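You operate a simulated robot arm through the tools that you are given. There is no shell and no other tool.

Carry out the task below with a simulated robot arm. There is one attempt and no reset: what you move stays moved.

## Task
Set the pressure from the air card and blow mould 57 clean.
Fine: the wand's button is on; open the yellow tap for it; afterwards put the wand back in its holder and shut the tap; leave the other moulds dusty.

Only the result counts: the job must be done as asked and must still hold three seconds after the hand-in. Knocking over, shifting, dropping, spilling or breaking anything else fails it.

## Robot
A 7-joint arm with a fingered hand, fixed in place. Base frame: the origin is at the foot of the arm, x ahead of it, y to its left, z up; the work surface is at about z = 765. Readings come in mm, rad, newtons and seconds.
Its first joint turns from -2.601 to 2.601 rad. Payload 3.5 kg.
The TCP is the grasp point between the finger pads, 30 mm short of the fingertips. In the tool frame z runs along the fingers and y along their closing line. Largest opening 104 mm; the body of the gripper starts 35 mm behind the TCP. The gripper is a hand of 4 fingers: y runs from the thumb to the fingers, the wrist lies at [-15, -110, -186] in the tool frame.
Orientation is that of the tool frame in the base frame, as a unit quaternion [w, x, y, z]. With the fingers straight down and the wrist toward the robot, the tool's x, y and z point along [0, 1, 0], [1, 0, 0] and [0, 0, -1] of the base frame.

## Interface
- The arm moves only by the tool send_rows. Its argument "increments" is a list that holds one entry, the list of rows, each a list of 6 numbers: the turn, a rotation vector about the base's x, y, z in units of 90 degrees (1.0 is 90 degrees), then the shift along the base's x, y, z in units of 100 mm (1.0 is 100 mm). In form: [[[wx, wy, wz, x, y, z], ...]]. A call has 1 to 20 rows; each row is the pose to reach, as a shift and turn from the pose commanded when the call began. A call with a number of a shift or a turn outside -1 to 1 is refused whole. A row lasts 0.2 s, in which the tool goes at most 50 mm and 0.15 rad; a call with a longer step from one row to the next is refused whole. Where a pose cannot be reached the arm comes as near as it can. A force on the tool above 40 N (or 10 N above the force at the start of the call, whichever is more), or a blocked arm, ends the call early, and 0.2 s more pass. In this call time passes only in rows, and 0.2 s behind the last. The reply holds the time, the measured pose of the TCP, the force on the tool along the base axes, the opening and the grip force, in the units named above and with some noise, with the torque about the TCP (base axes, N m) and any sound that the robot's microphone picked up, and new pictures: "views" is both (left out), scene, wrist or none.
- Cameras (640 x 400 px; columns grow to the right, rows downward): "scene" is fixed at [46.6, -660.7, 1723.3]; the picture's right is [0.44, -0.90, 0.00], its down [-0.60, -0.29, -0.75] and it looks along [0.67, 0.33, -0.66] (base axes); focal length 225 px, centre (320, 200). "wrist" rides on the gripper at [61, -92, -130] in the tool frame; the picture's right is [-0.81, 0.28, -0.52], its down [-0.53, -0.71, 0.46] and it looks along [-0.24, 0.64, 0.72] (tool axes); focal length 275 px, centre (320, 200). There is no depth. A picture from a camera that has moved, and an enlarged one, comes with that camera's place and axes in the base frame and with its lens. The place of the scene camera against the robot may be out by one fixed shift of up to 12 mm in any direction.
- raise_lower(by): slides the trunk up (or, below 0, down) by that many mm; the arm rides with it, the base frame stays. It gives what a move gives, with no picture.
- curl_fingers(index, middle, ring, thumb_bend, thumb_turn): sets how far each is bent, from 0 (flat) to 1 (curled in); at 0.3 the hand is open as for a grip, at 0.7 the pads meet at the TCP. One left out holds its place. A second passes; each finger stops where it meets its share of the squeeze, and holds until it gets a number again. It is the only way to open and close the hand. It gives what a move gives, with no picture; readings hold the bend of each and the force on the fingers (four entries, about 0 where the hand has none), thumb and palm. thumb_turn goes from beside the hand (0) to across from the fingers (1), as for a grip.
- close_up(camera, box): a new picture of the part [left, top, right, bottom] of that camera's present view, enlarged. The clock stands still meanwhile.
- sign_off(): hands the job in; it is judged then, once.

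Nothing tells you positions but the pictures and the camera data. Unless the task says otherwise, let go and move clear before handing in.

The tools are called after ">>>" by a JSON object that holds its "method" and its "body". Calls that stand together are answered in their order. send_rows: Moves the arm, as the interface text tells. Its arguments: {"type":"object","properties":{"increments":{"type":"array","items":{"type":"array","items":{"type":"array","items":{"type":"number"}}}},"views":{"type":"string","enum":["both","scene","wrist","none"]}},"required":["increments"]} The other tools are called the same way: raise_lower (by) slides the trunk up or down; curl_fingers (index, middle, ring, thumb_bend, thumb_turn) moves the fingers one by one; close_up (camera, box) takes an enlarged picture of a part of a camera's view; sign_off () hands the job in.

At the start:

```text
clock: 0.0
tcp_pos: [548.0, -354.6, 1530.5]
orientation: [0.0, 0.707, 0.707, 0.0]
ft_force: [0.2, 0.4, -1.3]
wrist_torque: [0.0, -0.01, 0.0]
finger_gap: 103.6
gripper_force: 0.1
shape: jaw
bend: [0.3, 0.3, 0.3, 0.3, 0.98]
finger forces: [0.0, 0.1, 0.1, 0.0, 0.0, 0.1]
trunk travel left (down, up): [-650.0, 60.0]
```

scene: 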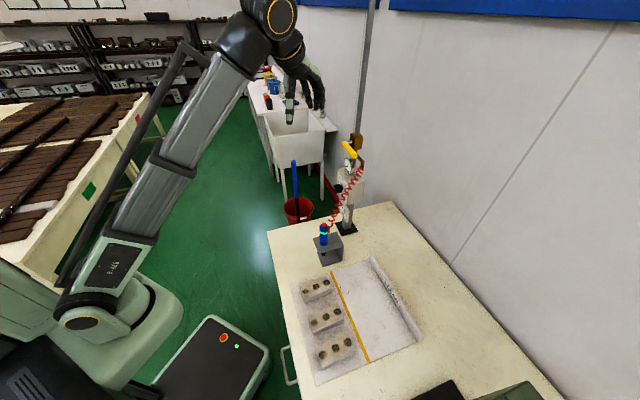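
wrist: 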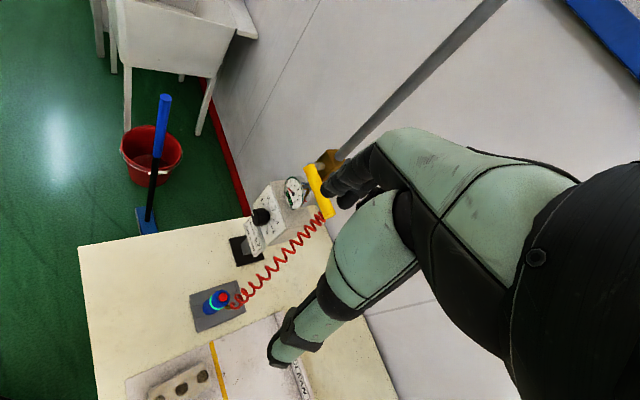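

I see a bench with three moulds, a holder with a blue wand on a red hose, a regulator with gauge and a yellow tap. I'll take close-ups to read cards and labels.

>>> {"method": "close_up", "body": {"camera": "scene", "box": [280, 120, 400, 270]}}

>>> {"method": "close_up", "body": {"camera": "scene", "box": [280, 250, 440, 390]}}

>>> {"method": "close_up", "body": {"camera": "wrist", "box": [180, 140, 360, 340]}}

>>> {"method": "close_up", "body": {"camera": "scene", "box": [380, 340, 580, 400]}}

```text
2.67 times, centred on (340, 195) of scene
camera zoom: at [46.6, -660.7, 1723.3], right [0.44, -0.9, 0.0], down [-0.6, -0.29, -0.75], along [0.67, 0.33, -0.66], focal length 599 px, centre (267, 213)
```

zoom: 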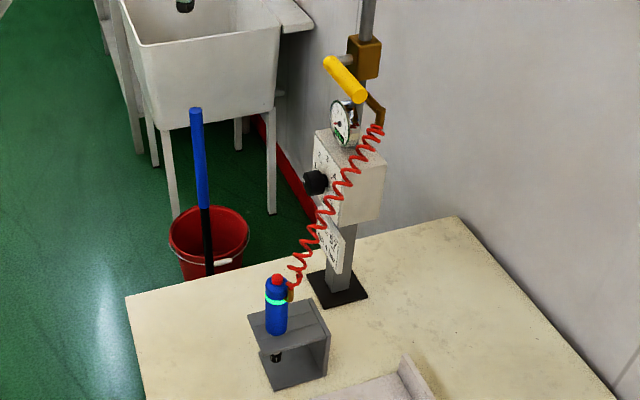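

```text
2.86 times, centred on (360, 320) of scene
camera zoom: at [46.6, -660.7, 1723.3], right [0.44, -0.9, 0.0], down [-0.6, -0.29, -0.75], along [0.67, 0.33, -0.66], focal length 642 px, centre (206, -143)
```

zoom: 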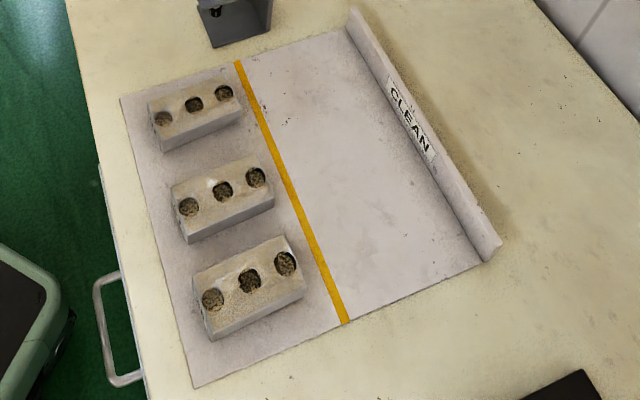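

```text
2.00 times, centred on (270, 240) of wrist
camera zoom: at [456.4, -292.7, 1660.4], right [0.28, -0.81, 0.52], down [-0.71, -0.53, -0.46], along [0.64, -0.24, -0.72], focal length 551 px, centre (420, 120)
```

zoom: 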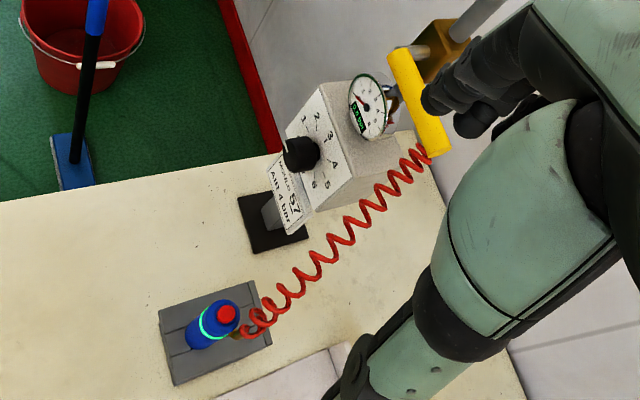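

```text
3.20 times, centred on (480, 370) of scene
camera zoom: at [46.6, -660.7, 1723.3], right [0.44, -0.9, 0.0], down [-0.6, -0.29, -0.75], along [0.67, 0.33, -0.66], focal length 719 px, centre (-192, -344)
```

zoom: 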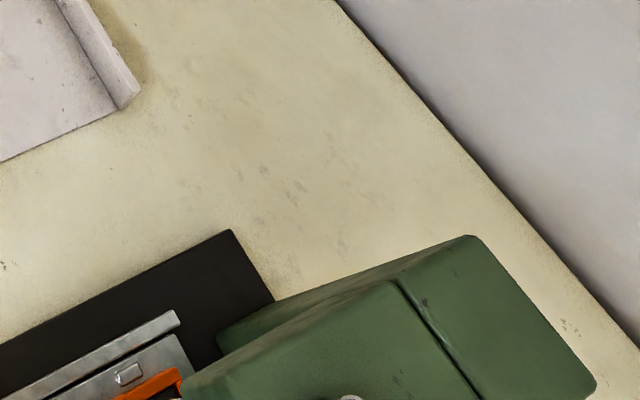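

The card is under the regulator's dial; I'll enlarge it and the gauge, plus the mould labels.

>>> {"method": "close_up", "body": {"camera": "wrist", "box": [235, 170, 315, 270]}}

>>> {"method": "close_up", "body": {"camera": "scene", "box": [325, 140, 375, 230]}}

>>> {"method": "close_up", "body": {"camera": "scene", "box": [290, 270, 370, 375]}}

>>> {"method": "close_up", "body": {"camera": "wrist", "box": [120, 330, 220, 400]}}

>>> {"method": "close_up", "body": {"camera": "wrist", "box": [230, 210, 270, 260]}}

```text
4.00 times, centred on (275, 220) of wrist
camera zoom: at [456.4, -292.7, 1660.4], right [0.28, -0.81, 0.52], down [-0.71, -0.53, -0.46], along [0.64, -0.24, -0.72], focal length 1101 px, centre (500, 120)
```

zoom: 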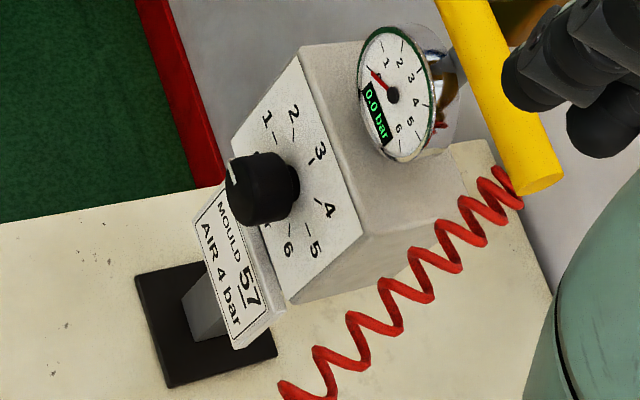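

```text
4.44 times, centred on (350, 185) of scene
camera zoom: at [46.6, -660.7, 1723.3], right [0.44, -0.9, 0.0], down [-0.6, -0.29, -0.75], along [0.67, 0.33, -0.66], focal length 998 px, centre (187, 267)
```

zoom: 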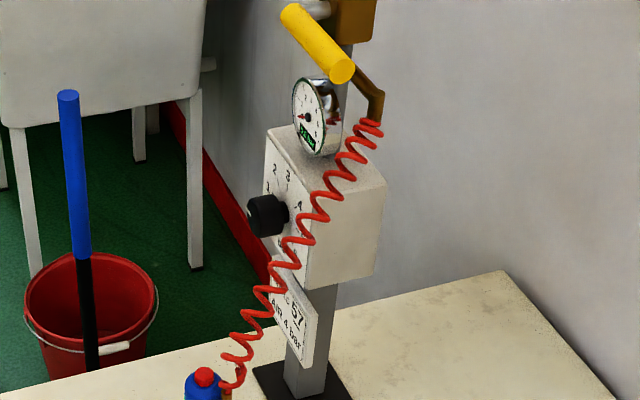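

```text
3.81 times, centred on (330, 322) of scene
camera zoom: at [46.6, -660.7, 1723.3], right [0.44, -0.9, 0.0], down [-0.6, -0.29, -0.75], along [0.67, 0.33, -0.66], focal length 856 px, centre (282, -267)
```

zoom: 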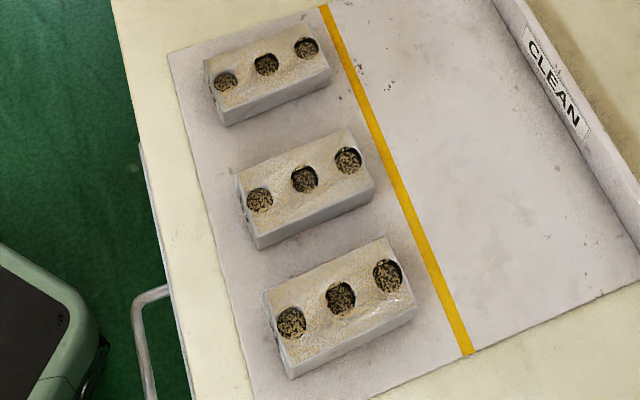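

```text
5.71 times, centred on (170, 365) of wrist
camera zoom: at [456.4, -292.7, 1660.4], right [0.28, -0.81, 0.52], down [-0.71, -0.53, -0.46], along [0.64, -0.24, -0.72], focal length 1573 px, centre (1177, -743)
```

zoom: 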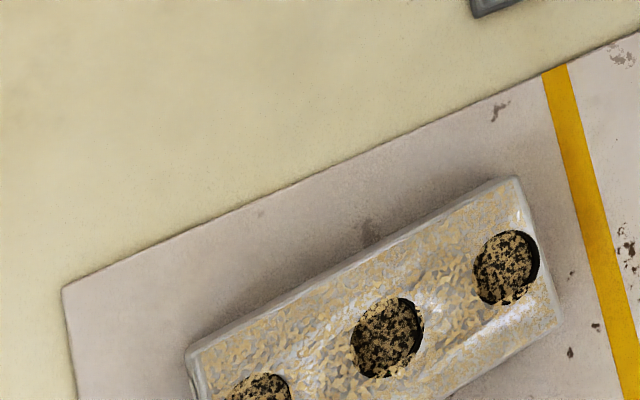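

```text
8.00 times, centred on (250, 235) of wrist
camera zoom: at [456.4, -292.7, 1660.4], right [0.28, -0.81, 0.52], down [-0.71, -0.53, -0.46], along [0.64, -0.24, -0.72], focal length 2202 px, centre (880, -80)
```

zoom: 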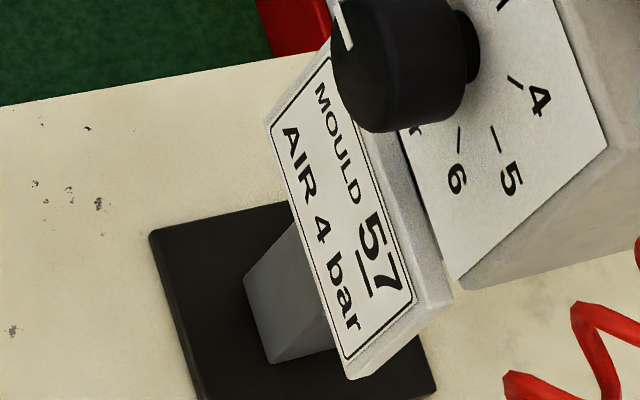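

The card says mould 57 needs 4 bar; the knob points to 0 and the bench is turned about 45° to the base. Next I turn the hand to the bench and lower the trunk to see the mould labels.

>>> {"method": "send_rows", "body": {"increments": [[[0, 0, -0.09, -0.2, 0, 0], [0, 0, -0.18, -0.4, 0, 0], [0, 0, -0.27, -0.6, 0, 0], [0, 0, -0.36, -0.8, 0, 0], [0, 0, -0.44, -0.9, 0, 0], [0, 0, -0.5, -1.0, 0, 0]]], "views": "both"}}

```text
clock: 1.4
tcp_pos: [478.4, -382.7, 1494.0]
orientation: [0.0, 0.924, 0.382, 0.001]
ft_force: [0.8, -0.1, 0.6]
wrist_torque: [0.04, -0.01, -0.02]
finger_gap: 103.4
gripper_force: 0.0
shape: jaw
bend: [0.3, 0.3, 0.3, 0.3, 0.98]
finger forces: [0.0, 0.0, 0.0, 0.0, 0.0, 0.0]
out of reach, approached as far as the arm can: row 2, 3, 4, 5, 6
trunk travel left (down, up): [-650.0, 60.0]
camera wrist: at [455.7, -274.4, 1623.9], right [-0.38, -0.77, 0.52], down [-0.88, 0.13, -0.46], along [0.28, -0.63, -0.72], focal length 275 px, centre (320, 200)
```

scene: 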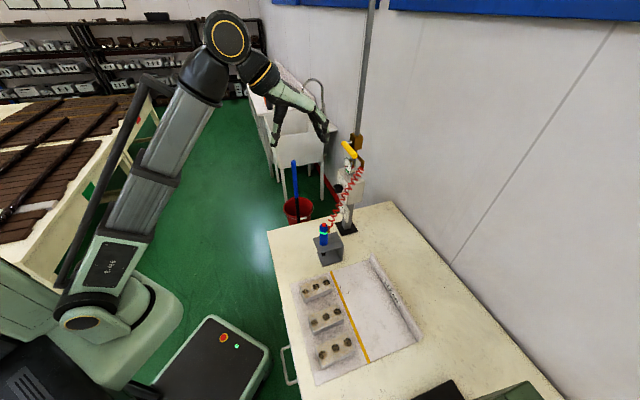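
wrist: 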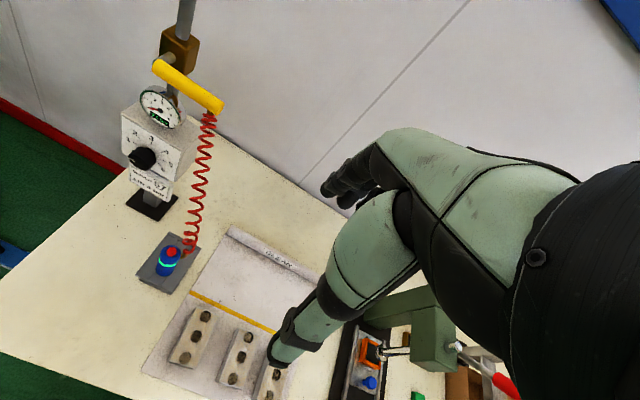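

The view is good: dial faces the robot, yellow lever sits above it. I lower the trunk to come nearer the bench.

>>> {"method": "raise_lower", "body": {"by": -350}}

>>> {"method": "close_up", "body": {"camera": "wrist", "box": [0, 0, 640, 400]}}

```text
clock: 4.8
tcp_pos: [479.3, -383.3, 1144.5]
orientation: [0.0, 0.924, 0.383, 0.0]
ft_force: [0.1, -0.1, -0.9]
wrist_torque: [0.01, -0.03, -0.02]
finger_gap: 103.7
gripper_force: 0.0
shape: jaw
bend: [0.3, 0.3, 0.3, 0.3, 0.98]
finger forces: [0.0, 0.0, 0.0, 0.1, 0.0, 0.0]
trunk travel left (down, up): [-300.0, 410.0]
```

```text
1.00 times, centred on (320, 200) of wrist (not enlarged: the box is as wide or as high as the picture)
camera zoom: at [455.6, -274.4, 1274.0], right [-0.38, -0.77, 0.52], down [-0.88, 0.13, -0.46], along [0.28, -0.63, -0.72], focal length 275 px, centre (320, 200)
```

zoom: 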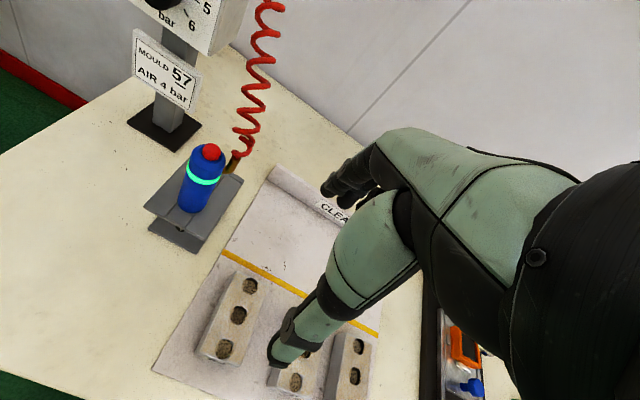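

Now the moulds are nearer; I enlarge their near end faces.

>>> {"method": "close_up", "body": {"camera": "wrist", "box": [180, 260, 280, 380]}}

>>> {"method": "close_up", "body": {"camera": "wrist", "box": [260, 310, 390, 400]}}

>>> {"method": "close_up", "body": {"camera": "wrist", "box": [140, 120, 260, 260]}}

```text
3.33 times, centred on (230, 320) of wrist
camera zoom: at [455.6, -274.4, 1274.0], right [-0.38, -0.77, 0.52], down [-0.88, 0.13, -0.46], along [0.28, -0.63, -0.72], focal length 918 px, centre (620, -200)
```

zoom: 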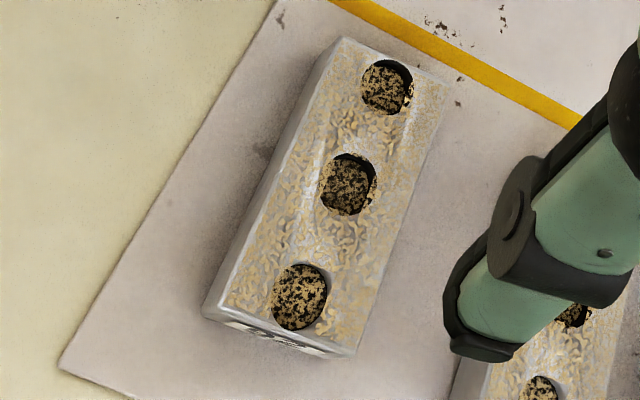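

```text
4.44 times, centred on (325, 355) of wrist
camera zoom: at [455.6, -274.4, 1274.0], right [-0.38, -0.77, 0.52], down [-0.88, 0.13, -0.46], along [0.28, -0.63, -0.72], focal length 1224 px, centre (298, -489)
```

zoom: 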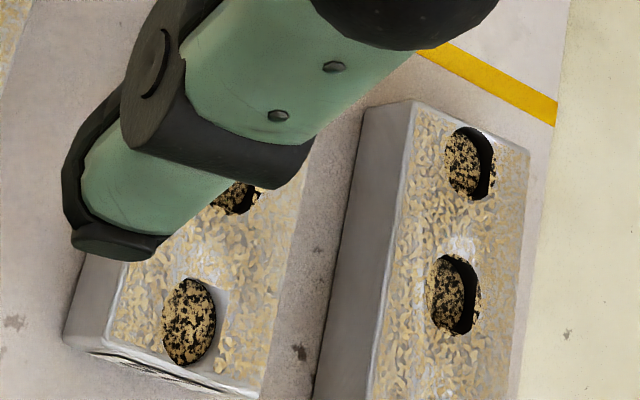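

```text
2.86 times, centred on (200, 190) of wrist
camera zoom: at [455.6, -274.4, 1274.0], right [-0.38, -0.77, 0.52], down [-0.88, 0.13, -0.46], along [0.28, -0.63, -0.72], focal length 786 px, centre (663, 229)
```

zoom: 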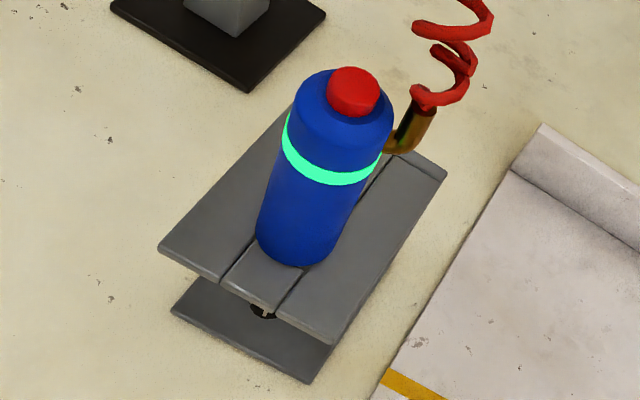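

Labels appear on the near ends; I pull the hand back toward the robot and lower to read them.

>>> {"method": "send_rows", "body": {"increments": [[[0, 0, 0, -0.25, -0.12, -0.25], [0, 0, 0, -0.5, -0.24, -0.5], [0, 0, 0, -0.75, -0.36, -0.75], [0, 0, 0, -1.0, -0.5, -1.0]]], "views": "wrist"}}

```text
clock: 5.8
tcp_pos: [377.8, -433.8, 1044.8]
orientation: [0.0, 0.924, 0.382, 0.0]
ft_force: [0.3, 0.1, -0.8]
wrist_torque: [0.0, 0.04, 0.02]
finger_gap: 103.8
gripper_force: 0.1
shape: jaw
bend: [0.3, 0.3, 0.3, 0.3, 0.98]
finger forces: [0.1, 0.0, 0.0, 0.1, 0.0, 0.0]
trunk travel left (down, up): [-300.0, 410.0]
camera wrist: at [355.5, -324.4, 1174.2], right [-0.38, -0.77, 0.52], down [-0.88, 0.13, -0.46], along [0.28, -0.63, -0.72], focal length 275 px, centre (320, 200)
```

wrist: 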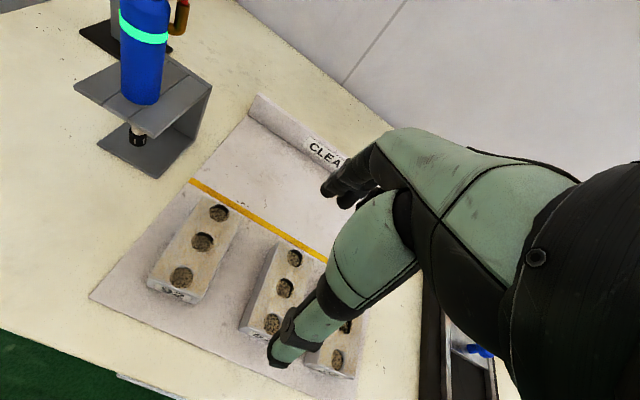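

>>> {"method": "close_up", "body": {"camera": "wrist", "box": [140, 270, 220, 320]}}

>>> {"method": "close_up", "body": {"camera": "wrist", "box": [230, 310, 370, 400]}}

>>> {"method": "close_up", "body": {"camera": "wrist", "box": [70, 40, 230, 190]}}

```text
8.00 times, centred on (180, 295) of wrist
camera zoom: at [355.5, -324.4, 1174.2], right [-0.38, -0.77, 0.52], down [-0.88, 0.13, -0.46], along [0.28, -0.63, -0.72], focal length 2202 px, centre (1440, -560)
```

zoom: 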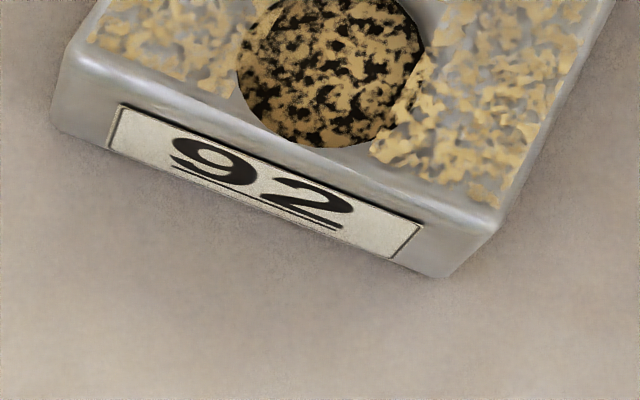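

```text
4.44 times, centred on (300, 355) of wrist
camera zoom: at [355.5, -324.4, 1174.2], right [-0.38, -0.77, 0.52], down [-0.88, 0.13, -0.46], along [0.28, -0.63, -0.72], focal length 1224 px, centre (409, -489)
```

zoom: 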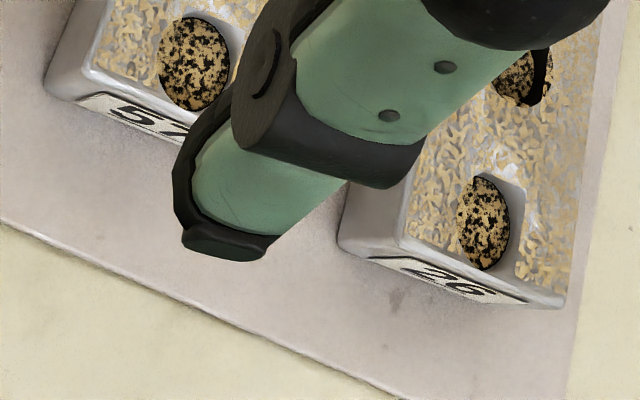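

```text
2.67 times, centred on (150, 115) of wrist
camera zoom: at [355.5, -324.4, 1174.2], right [-0.38, -0.77, 0.52], down [-0.88, 0.13, -0.46], along [0.28, -0.63, -0.72], focal length 734 px, centre (773, 427)
```

zoom: 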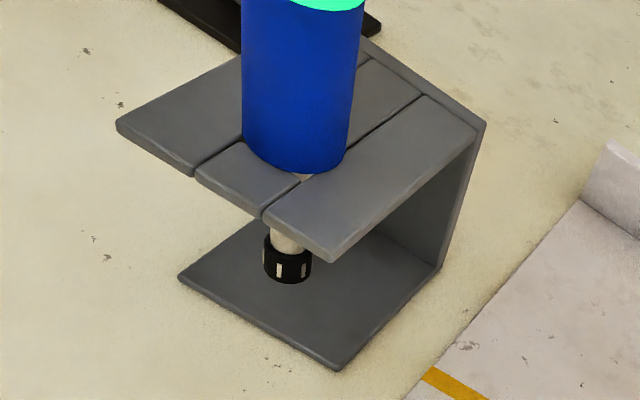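

The labels read 92 (left), 57 (middle), 26 (right), so the middle mould is the target. Now I move left of the wand toward the regulator, staying clear, to look at the dial and lever.

>>> {"method": "send_rows", "body": {"increments": [[[0, 0, 0, 0.3, 0.2, 0.25], [0, 0, 0, 0.6, 0.4, 0.5], [0, 0, 0, 0.8, 0.7, 0.5], [0, 0, 0, 1.0, 1.0, 0.5]]], "views": "none"}}

>>> {"method": "send_rows", "body": {"increments": [[[0, 0, 0, 0.3, 0.3, 0], [0, 0, 0, 0.6, 0.6, 0], [0, 0, 0, 0.8, 0.8, 0], [0, 0, 0, 1.0, 1.0, 0]]], "views": "both"}}

```text
clock: 6.8
tcp_pos: [476.7, -333.6, 1095.2]
orientation: [0.0, 0.924, 0.382, 0.0]
ft_force: [0.6, -0.8, -0.4]
wrist_torque: [0.03, -0.01, 0.02]
finger_gap: 103.8
gripper_force: 0.0
shape: jaw
bend: [0.3, 0.3, 0.3, 0.3, 0.98]
finger forces: [0.0, 0.0, 0.0, 0.1, 0.1, 0.1]
trunk travel left (down, up): [-300.0, 410.0]
```

```text
clock: 7.8
tcp_pos: [577.2, -232.8, 1094.5]
orientation: [0.0, 0.924, 0.382, 0.0]
ft_force: [-0.1, -0.1, -0.1]
wrist_torque: [0.04, -0.01, 0.01]
finger_gap: 103.5
gripper_force: 0.1
shape: jaw
bend: [0.3, 0.3, 0.3, 0.3, 0.98]
finger forces: [0.0, 0.0, 0.0, 0.0, 0.0, 0.0]
trunk travel left (down, up): [-300.0, 410.0]
camera wrist: at [555.6, -124.1, 1223.6], right [-0.38, -0.77, 0.52], down [-0.88, 0.13, -0.46], along [0.28, -0.63, -0.72], focal length 275 px, centre (320, 200)
```

scene: 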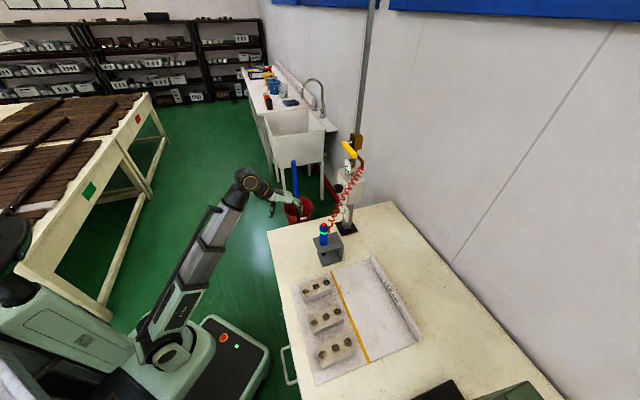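
wrist: 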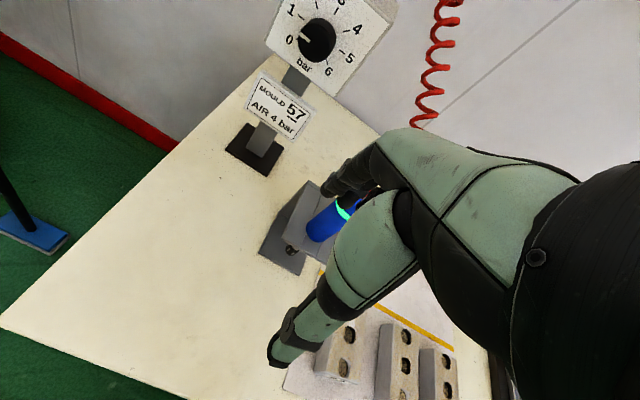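

The dial is in plain view: 0 at lower-left, pointer there. I enlarge it to measure the position.

>>> {"method": "close_up", "body": {"camera": "wrist", "box": [240, 0, 400, 110]}}

>>> {"method": "close_up", "body": {"camera": "scene", "box": [315, 120, 395, 240]}}

```text
3.64 times, centred on (320, 55) of wrist
camera zoom: at [555.6, -124.1, 1223.6], right [-0.38, -0.77, 0.52], down [-0.88, 0.13, -0.46], along [0.28, -0.63, -0.72], focal length 1001 px, centre (320, 727)
```

zoom: 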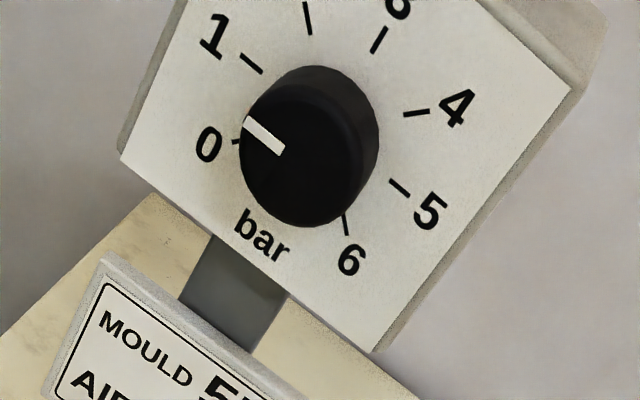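

```text
3.33 times, centred on (355, 180) of scene
camera zoom: at [46.6, -660.7, 1723.3], right [0.44, -0.9, 0.0], down [-0.6, -0.29, -0.75], along [0.67, 0.33, -0.66], focal length 749 px, centre (203, 267)
```

zoom: 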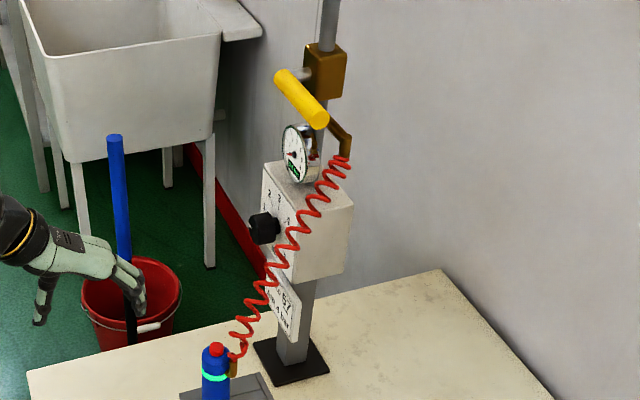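

The dial's centre works out near bench coordinates f≈858 (face), l≈328, z≈1069 (f = forward-right 45°, l = left 45°), knob about 43 mm wide and pointing at about 1. I pitch the hand so the fingers point at the dial.

>>> {"method": "send_rows", "body": {"increments": [[[-0.059, -0.059, 0, 0.08, 0.02, 0], [-0.118, -0.118, 0, 0.16, 0.04, 0], [-0.177, -0.177, 0, 0.24, 0.06, 0], [-0.236, -0.236, 0, 0.32, 0.08, 0], [-0.295, -0.295, 0, 0.4, 0.1, 0], [-0.354, -0.354, 0, 0.5, 0.1, 0], [-0.413, -0.413, 0, 0.6, 0.1, 0], [-0.472, -0.472, 0, 0.7, 0.1, 0], [-0.531, -0.531, 0, 0.8, 0.1, 0], [-0.59, -0.59, 0, 0.9, 0.1, -0.05], [-0.649, -0.649, 0, 1.0, 0.1, -0.15], [-0.707, -0.707, 0, 1.0, 0.1, -0.25]]], "views": "both"}}

```text
clock: 10.4
tcp_pos: [677.4, -222.8, 1069.8]
orientation: [0.653, 0.653, 0.272, 0.272]
ft_force: [0.4, 0.1, 1.3]
wrist_torque: [0.01, 0.0, 0.0]
finger_gap: 103.9
gripper_force: 0.1
shape: jaw
bend: [0.3, 0.3, 0.3, 0.3, 0.98]
finger forces: [0.1, 0.1, 0.0, 0.1, 0.0, 0.0]
trunk travel left (down, up): [-300.0, 410.0]
camera wrist: at [627.6, -87.1, 976.3], right [-0.94, -0.21, 0.28], down [-0.05, -0.7, -0.71], along [0.34, -0.68, 0.64], focal length 275 px, centre (320, 200)
```

scene: 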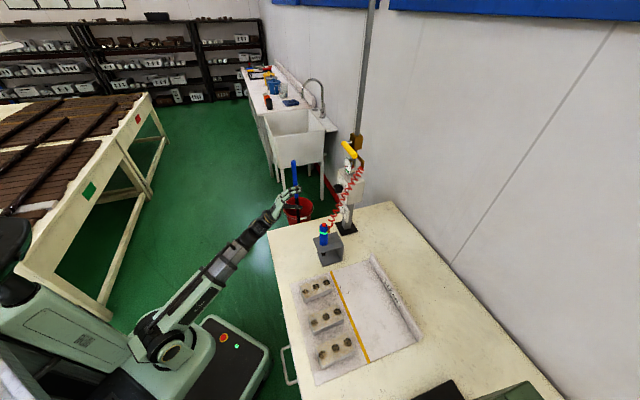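
wrist: 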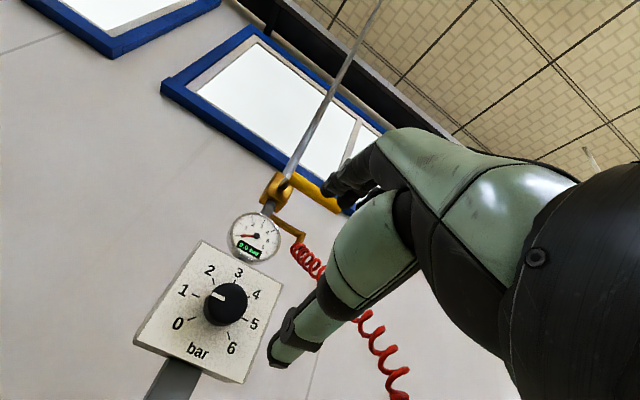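

The fingers now point at the dial. I check knob alignment and the lever from this angle.

>>> {"method": "close_up", "body": {"camera": "wrist", "box": [130, 230, 290, 390]}}

>>> {"method": "close_up", "body": {"camera": "wrist", "box": [220, 150, 360, 290]}}

```text
2.50 times, centred on (210, 310) of wrist
camera zoom: at [627.6, -87.1, 976.3], right [-0.94, -0.21, 0.28], down [-0.05, -0.7, -0.71], along [0.34, -0.68, 0.64], focal length 688 px, centre (595, -75)
```

zoom: 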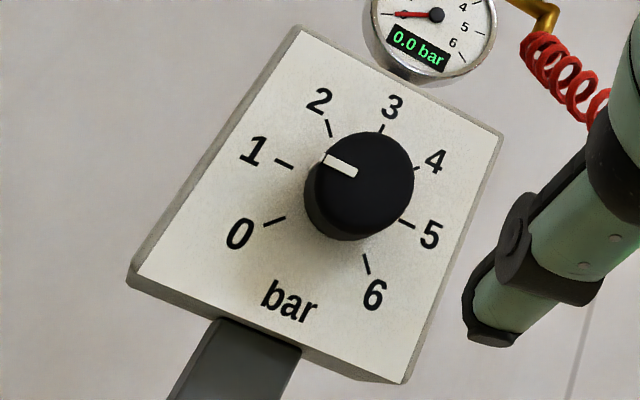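

```text
2.86 times, centred on (290, 220) of wrist
camera zoom: at [627.6, -87.1, 976.3], right [-0.94, -0.21, 0.28], down [-0.05, -0.7, -0.71], along [0.34, -0.68, 0.64], focal length 786 px, centre (406, 143)
```

zoom: 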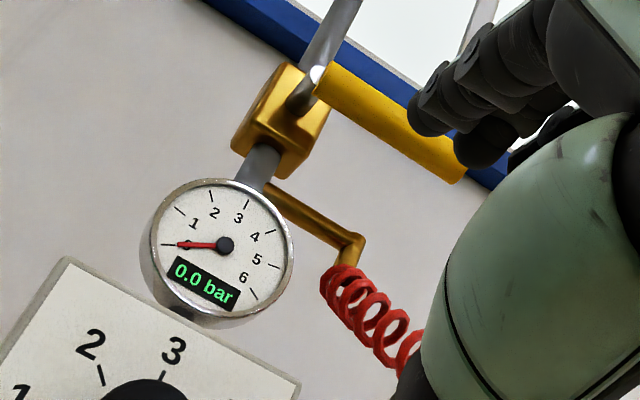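

Knob centre refined to l≈330, z≈1065, pointer at about 1. I advance straight toward it with the hand open.

>>> {"method": "send_rows", "body": {"increments": [[[0, 0, 0, 0.256, -0.215, -0.02], [0, 0, 0, 0.512, -0.43, -0.04], [0, 0, 0, 0.768, -0.646, -0.05], [0, 0, 0, 0.98, -0.858, -0.05]]], "views": "both"}}

```text
clock: 11.4
tcp_pos: [775.8, -309.2, 1064.1]
orientation: [0.653, 0.653, 0.271, 0.271]
ft_force: [-0.4, 0.1, 0.3]
wrist_torque: [-0.01, -0.03, -0.03]
finger_gap: 103.9
gripper_force: 0.1
shape: jaw
bend: [0.3, 0.3, 0.3, 0.3, 0.98]
finger forces: [0.1, 0.0, 0.0, 0.0, 0.0, 0.0]
trunk travel left (down, up): [-300.0, 410.0]
camera wrist: at [726.0, -173.4, 971.3], right [-0.94, -0.21, 0.27], down [-0.05, -0.7, -0.71], along [0.34, -0.68, 0.64], focal length 275 px, centre (320, 200)
```

scene: 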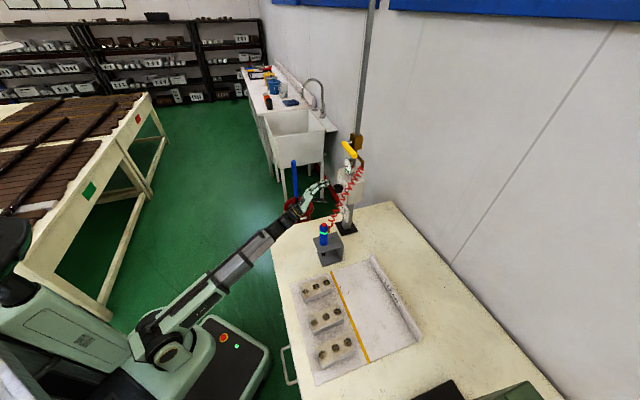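
wrist: 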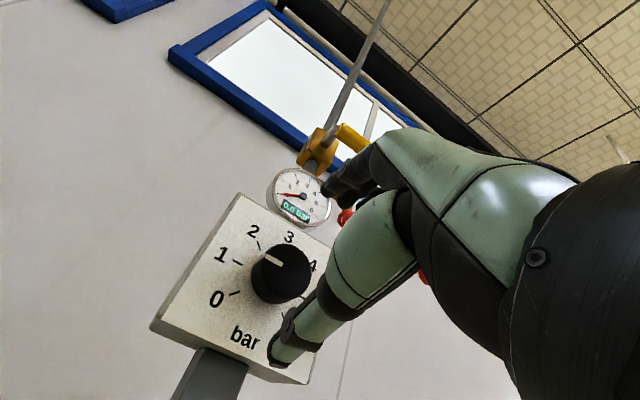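

I measure the knob once more from here.

>>> {"method": "close_up", "body": {"camera": "wrist", "box": [200, 210, 340, 350]}}

>>> {"method": "close_up", "body": {"camera": "scene", "box": [280, 160, 380, 240]}}

```text
2.86 times, centred on (270, 280) of wrist
camera zoom: at [726.0, -173.4, 971.3], right [-0.94, -0.21, 0.27], down [-0.05, -0.7, -0.71], along [0.34, -0.68, 0.64], focal length 786 px, centre (463, -29)
```

zoom: 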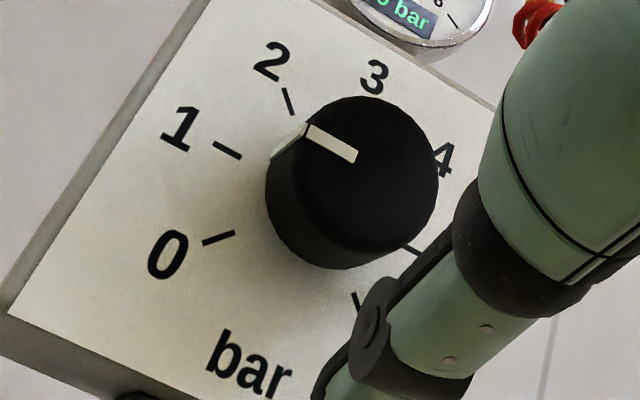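

```text
5.00 times, centred on (330, 200) of scene
camera zoom: at [46.6, -660.7, 1723.3], right [0.44, -0.9, 0.0], down [-0.6, -0.29, -0.75], along [0.67, 0.33, -0.66], focal length 1123 px, centre (270, 200)
```

zoom: 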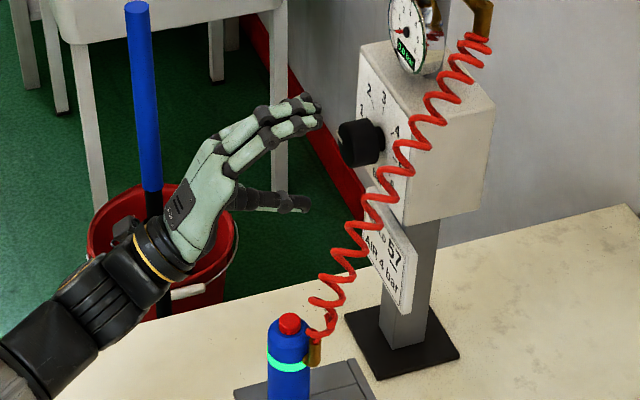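

TCP is nearly on the knob axis (l 330, z 1064 versus 329, 1062). I go in 54 mm and close the fingers on the knob.

>>> {"method": "send_rows", "body": {"increments": [[[0, 0, 0, 0.13, -0.13, -0.01], [0, 0, 0, 0.26, -0.26, -0.02], [0, 0, 0, 0.38, -0.38, -0.02]]], "views": "scene"}}

>>> {"method": "close_up", "body": {"camera": "wrist", "box": [180, 150, 420, 390]}}

>>> {"method": "close_up", "body": {"camera": "scene", "box": [300, 150, 380, 230]}}

```text
clock: 12.2
tcp_pos: [812.3, -347.6, 1061.5]
orientation: [0.654, 0.653, 0.27, 0.27]
ft_force: [-0.2, 0.2, -0.9]
wrist_torque: [-0.02, -0.02, 0.01]
finger_gap: 103.7
gripper_force: 0.0
shape: jaw
bend: [0.3, 0.3, 0.3, 0.3, 0.98]
finger forces: [0.0, 0.0, 0.1, 0.1, 0.0, 0.0]
trunk travel left (down, up): [-300.0, 410.0]
```

scene: 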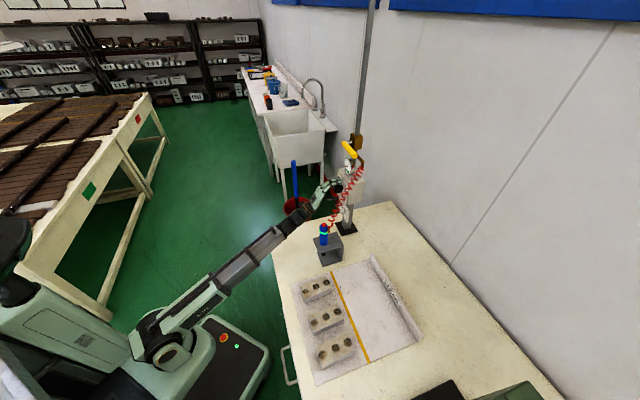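

```text
1.67 times, centred on (300, 270) of wrist
camera zoom: at [764.2, -211.2, 969.1], right [-0.94, -0.21, 0.28], down [-0.06, -0.7, -0.71], along [0.34, -0.69, 0.64], focal length 459 px, centre (353, 83)
```

zoom: 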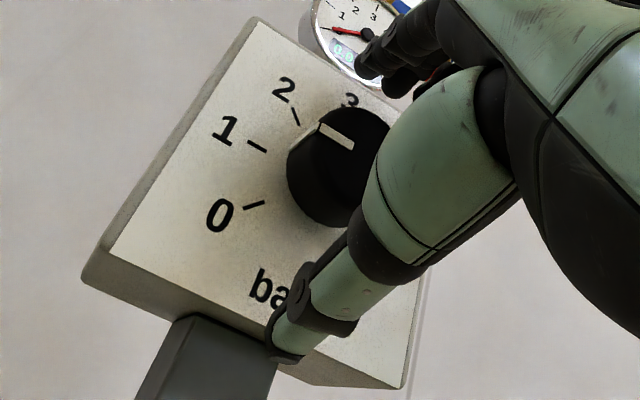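

```text
5.00 times, centred on (340, 190) of scene
camera zoom: at [46.6, -660.7, 1723.3], right [0.44, -0.9, 0.0], down [-0.6, -0.29, -0.75], along [0.67, 0.33, -0.66], focal length 1123 px, centre (220, 250)
```

zoom: 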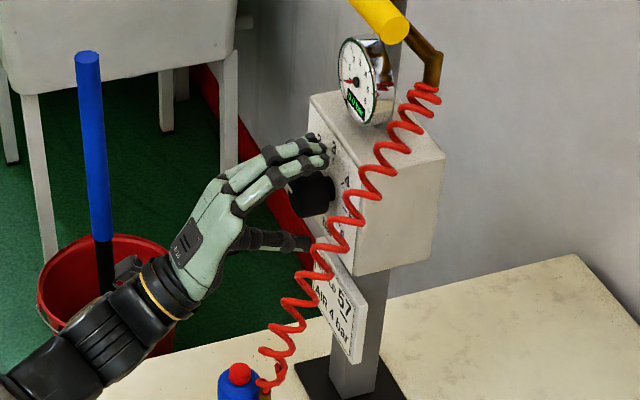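

Hand straddles the knob well. Closing the fingers.

>>> {"method": "curl_fingers", "body": {"index": 0.7, "middle": 0.7, "ring": 0.7, "thumb_bend": 0.7}}

>>> {"method": "close_up", "body": {"camera": "wrist", "box": [180, 150, 420, 390]}}

>>> {"method": "close_up", "body": {"camera": "scene", "box": [300, 150, 380, 230]}}

```text
clock: 13.2
tcp_pos: [812.7, -347.3, 1063.5]
orientation: [0.654, 0.653, 0.27, 0.271]
ft_force: [1.2, -3.3, 12.6]
wrist_torque: [-0.27, -0.28, -0.11]
finger_gap: 36.6
gripper_force: 15.3
shape: fingers
bend: [0.54, 0.59, 0.7, 0.6, 0.97]
finger forces: [11.2, 10.0, 0.0, 0.1, 8.6, 0.0]
trunk travel left (down, up): [-300.0, 410.0]
```

```text
1.67 times, centred on (300, 270) of wrist
camera zoom: at [763.1, -211.1, 970.5], right [-0.94, -0.21, 0.27], down [-0.05, -0.7, -0.71], along [0.34, -0.68, 0.65], focal length 459 px, centre (353, 83)
```

zoom: 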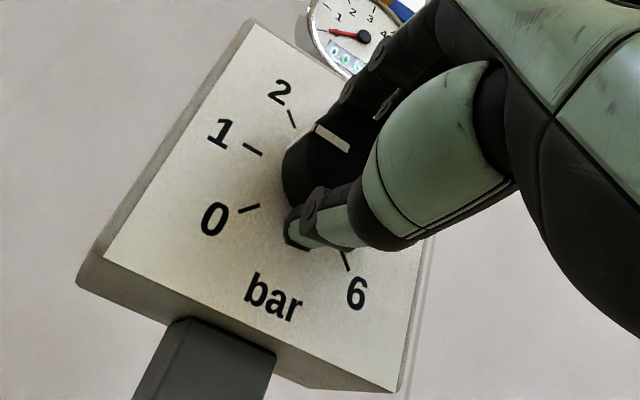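

```text
5.00 times, centred on (340, 190) of scene
camera zoom: at [46.6, -660.7, 1723.3], right [0.44, -0.9, 0.0], down [-0.6, -0.29, -0.75], along [0.67, 0.33, -0.66], focal length 1123 px, centre (220, 250)
```

zoom: 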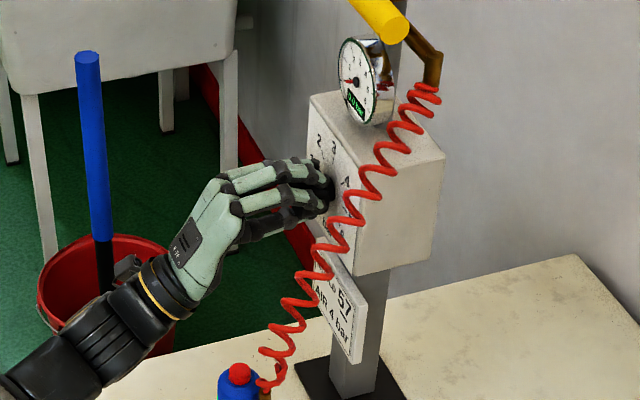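

Index, middle and thumb hold the knob (the ring finger misses it). I turn it clockwise by about 70°.

>>> {"method": "send_rows", "body": {"increments": [[[0.055, -0.055, 0, 0, 0, 0], [0.11, -0.11, 0, 0, 0, 0], [0.165, -0.165, 0, 0, 0, 0], [0.22, -0.22, 0, 0, 0, 0], [0.275, -0.275, 0, 0, 0, 0], [0.33, -0.33, 0, 0, 0, 0], [0.385, -0.385, 0, 0, 0, 0], [0.44, -0.44, 0, 0, 0, 0], [0.495, -0.495, 0, 0, 0, 0], [0.55, -0.55, 0, 0, 0, 0]]], "views": "both"}}

```text
clock: 15.4
tcp_pos: [812.7, -347.2, 1063.2]
orientation: [0.379, 0.691, -0.154, 0.597]
ft_force: [-5.7, -4.3, 3.7]
wrist_torque: [-0.08, -0.05, -0.22]
finger_gap: 36.7
gripper_force: 14.7
shape: fingers
bend: [0.55, 0.6, 0.7, 0.6, 0.96]
finger forces: [9.6, 8.2, 0.1, 0.0, 10.9, 0.0]
trunk travel left (down, up): [-300.0, 410.0]
camera wrist: at [796.2, -178.4, 1088.2], right [-0.74, -0.01, -0.67], down [0.67, 0.02, -0.74], along [0.03, -1.0, -0.01], focal length 275 px, centre (320, 200)
```

scene: 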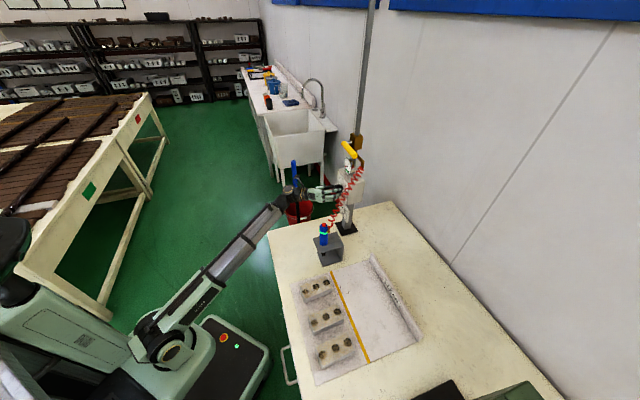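
wrist: 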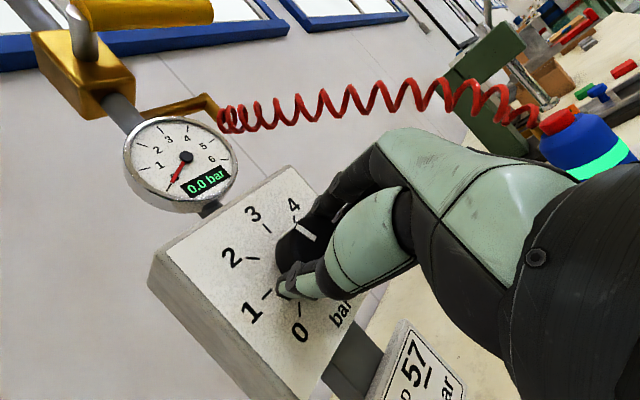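

The knob turned with the hand. I zoom to read the pointer.

>>> {"method": "close_up", "body": {"camera": "wrist", "box": [210, 170, 370, 350]}}

```text
2.22 times, centred on (290, 260) of wrist
camera zoom: at [796.2, -178.4, 1088.2], right [-0.74, -0.01, -0.67], down [0.67, 0.02, -0.74], along [0.03, -1.0, -0.01], focal length 612 px, centre (387, 67)
```

zoom: 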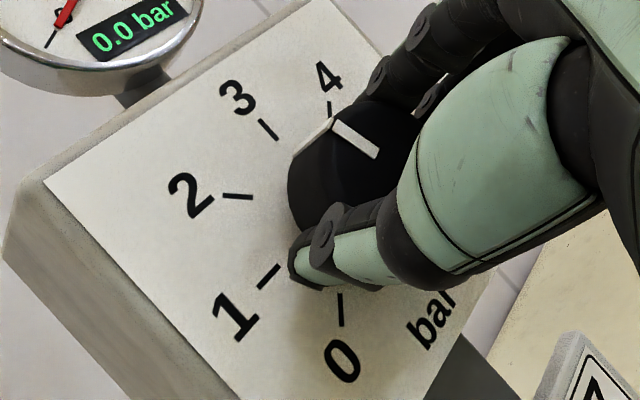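

Pointer is about 2.7. I keep turning with the same grip by about 55°.

>>> {"method": "send_rows", "body": {"increments": [[[0.054, -0.054, 0, 0, 0, 0], [0.108, -0.108, 0, 0, 0, 0], [0.162, -0.162, 0, 0, 0, 0], [0.216, -0.216, 0, 0, 0, 0], [0.27, -0.27, 0, 0, 0, 0], [0.324, -0.324, 0, 0, 0, 0], [0.378, -0.378, 0, 0, 0, 0], [0.425, -0.425, 0, 0, 0, 0]]], "views": "both"}}

>>> {"method": "close_up", "body": {"camera": "wrist", "box": [210, 170, 370, 350]}}

```text
clock: 17.2
tcp_pos: [796.4, -362.6, 1090.3]
orientation: [0.065, 0.564, -0.446, 0.692]
ft_force: [-13.1, -6.4, -1.1]
wrist_torque: [-0.18, 0.4, -0.3]
finger_gap: 3.1
gripper_force: 7.4
shape: fingers
bend: [0.69, 0.68, 0.61, 0.7, 0.97]
finger forces: [0.0, 4.4, 10.3, 0.0, 0.0, 0.0]
out of reach, approached as far as the arm can: row 7, 8
trunk travel left (down, up): [-300.0, 410.0]
camera wrist: at [734.5, -243.0, 1194.1], right [-0.25, 0.53, -0.81], down [0.94, 0.33, -0.07], along [0.23, -0.78, -0.58], focal length 275 px, centre (320, 200)
```

scene: 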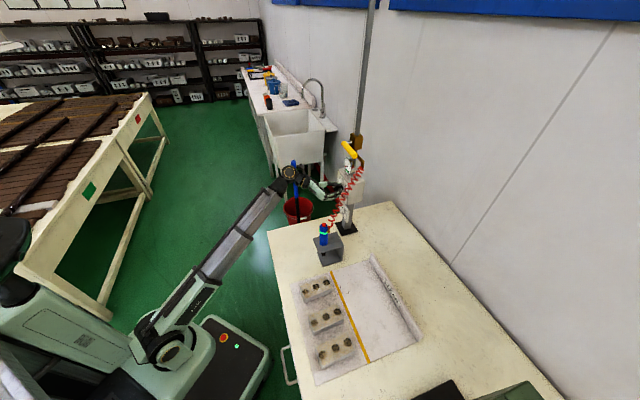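
wrist: 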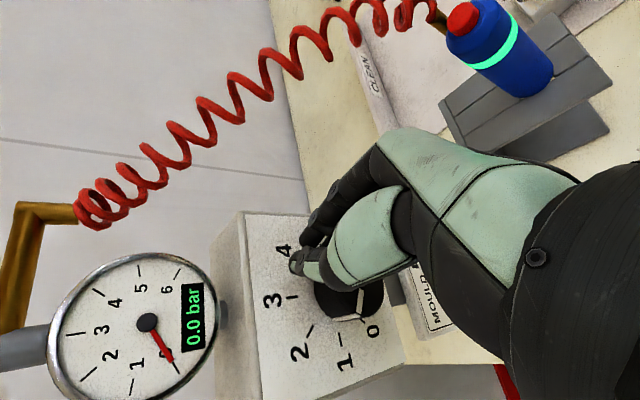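

```text
2.22 times, centred on (290, 260) of wrist
camera zoom: at [734.5, -243.0, 1194.1], right [-0.25, 0.53, -0.81], down [0.94, 0.33, -0.07], along [0.23, -0.78, -0.58], focal length 612 px, centre (387, 67)
```

zoom: 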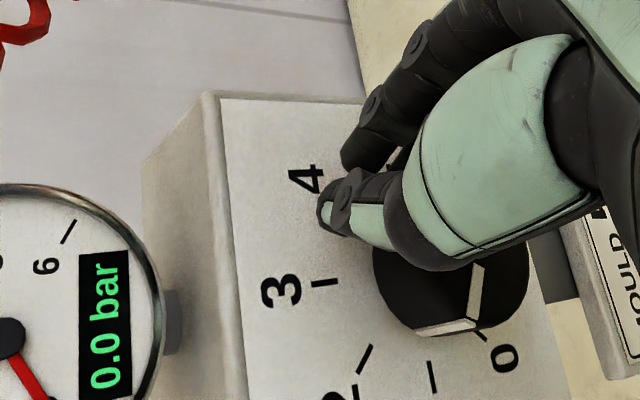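

The hand ran out of reach on the last rows, slipped off and left the pointer near 0.5; nothing else moved. I back straight off, reopen and regrasp from a better start angle.

>>> {"method": "send_rows", "body": {"increments": [[[0, 0, 0, -0.19, 0.19, 0], [0, 0, 0, -0.38, 0.38, 0], [0, 0, 0, -0.57, 0.57, 0]]], "views": "none"}}

>>> {"method": "curl_fingers", "body": {"index": 0.3, "middle": 0.3, "ring": 0.3, "thumb_bend": 0.3}}

```text
clock: 18.0
tcp_pos: [734.5, -309.4, 1100.9]
orientation: [0.066, 0.555, -0.447, 0.699]
ft_force: [0.1, 0.2, -0.2]
wrist_torque: [0.02, -0.01, 0.0]
finger_gap: 2.9
gripper_force: 0.1
shape: fingers
bend: [0.69, 0.69, 0.7, 0.7, 0.97]
finger forces: [0.1, 0.0, 0.1, 0.0, 0.0, 0.0]
out of reach, approached as far as the arm can: row 1, 2, 3
trunk travel left (down, up): [-300.0, 410.0]
```

```text
clock: 19.0
tcp_pos: [734.2, -309.7, 1101.3]
orientation: [0.066, 0.554, -0.448, 0.698]
ft_force: [0.7, -0.2, 1.0]
wrist_torque: [-0.03, 0.03, -0.01]
finger_gap: 102.8
gripper_force: 0.1
shape: fingers
bend: [0.3, 0.3, 0.3, 0.3, 0.97]
finger forces: [0.0, 0.0, 0.0, 0.0, 0.0, 0.1]
trunk travel left (down, up): [-300.0, 410.0]
```

>>> {"method": "send_rows", "body": {"increments": [[[-0.054, 0.054, 0, 0, 0, 0], [-0.108, 0.108, 0, 0, 0, 0], [-0.162, 0.162, 0, 0, 0, 0], [-0.216, 0.216, 0, 0, 0, 0], [-0.27, 0.27, 0, 0, 0, 0], [-0.324, 0.324, 0, 0, 0, 0], [-0.378, 0.378, 0, 0, 0, 0], [-0.425, 0.425, 0, 0, 0, 0]]], "views": "wrist"}}

```text
clock: 20.8
tcp_pos: [733.8, -309.1, 1100.4]
orientation: [0.381, 0.69, -0.152, 0.596]
ft_force: [0.6, -0.2, 0.0]
wrist_torque: [0.02, 0.0, 0.01]
finger_gap: 102.8
gripper_force: 0.0
shape: fingers
bend: [0.3, 0.3, 0.3, 0.3, 0.97]
finger forces: [0.1, 0.1, 0.0, 0.0, 0.0, 0.0]
trunk travel left (down, up): [-300.0, 410.0]
camera wrist: at [717.1, -141.7, 1125.6], right [-0.75, -0.01, -0.67], down [0.67, 0.02, -0.75], along [0.03, -1.0, -0.01], focal length 275 px, centre (320, 200)
```

wrist: 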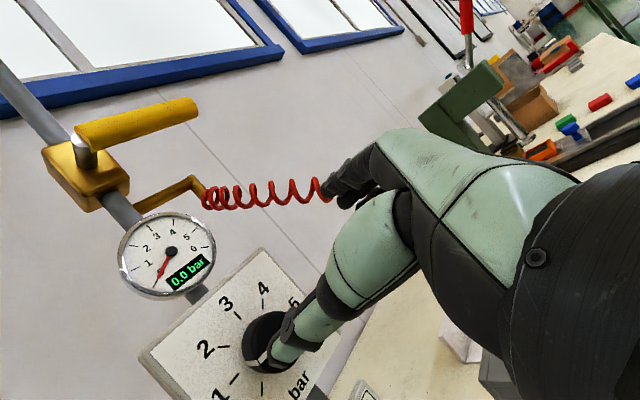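

>>> {"method": "send_rows", "body": {"increments": [[[-0.063, 0.063, 0, 0.02, 0.02, -0.04], [-0.126, 0.126, 0, 0.04, 0.04, -0.08], [-0.189, 0.189, 0, 0.06, 0.06, -0.12], [-0.252, 0.252, 0, 0.08, 0.08, -0.16], [-0.315, 0.315, 0, 0.1, 0.1, -0.2], [-0.378, 0.378, 0, 0.12, 0.12, -0.24], [-0.441, 0.441, 0, 0.14, 0.14, -0.28], [-0.504, 0.504, 0, 0.16, 0.16, -0.32], [-0.567, 0.567, 0, 0.18, 0.18, -0.36], [-0.6285, 0.6285, 0, 0.2, 0.2, -0.385]]], "views": "wrist"}}

>>> {"method": "close_up", "body": {"camera": "wrist", "box": [160, 170, 360, 390]}}

```text
clock: 23.0
tcp_pos: [755.5, -289.8, 1062.4]
orientation: [0.675, 0.628, 0.326, 0.211]
ft_force: [0.0, -0.7, -1.2]
wrist_torque: [0.01, 0.0, -0.01]
finger_gap: 103.0
gripper_force: 0.0
shape: fingers
bend: [0.3, 0.3, 0.3, 0.3, 0.97]
finger forces: [0.0, 0.0, 0.1, 0.0, 0.0, 0.1]
trunk travel left (down, up): [-300.0, 410.0]
camera wrist: at [692.7, -166.6, 960.0], right [-0.9, -0.16, 0.41], down [-0.14, -0.78, -0.61], along [0.42, -0.6, 0.68], focal length 275 px, centre (320, 200)
```

wrist: 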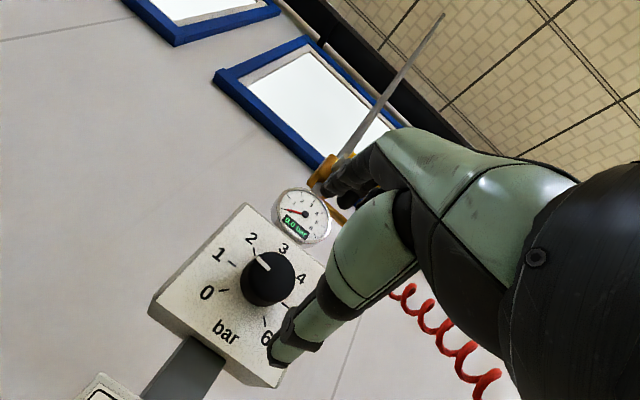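

```text
1.82 times, centred on (260, 280) of wrist
camera zoom: at [692.7, -166.6, 960.0], right [-0.9, -0.16, 0.41], down [-0.14, -0.78, -0.61], along [0.42, -0.6, 0.68], focal length 500 px, centre (429, 54)
```

zoom: 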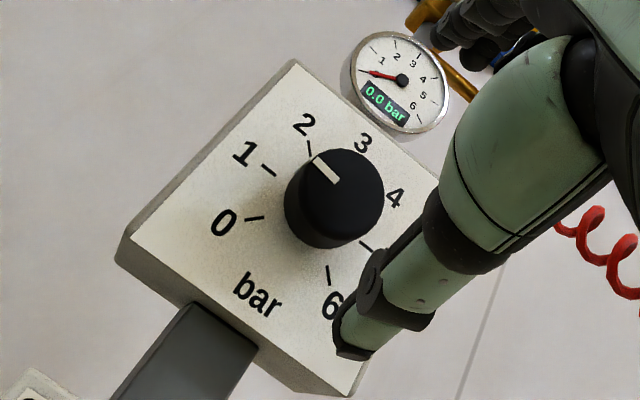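

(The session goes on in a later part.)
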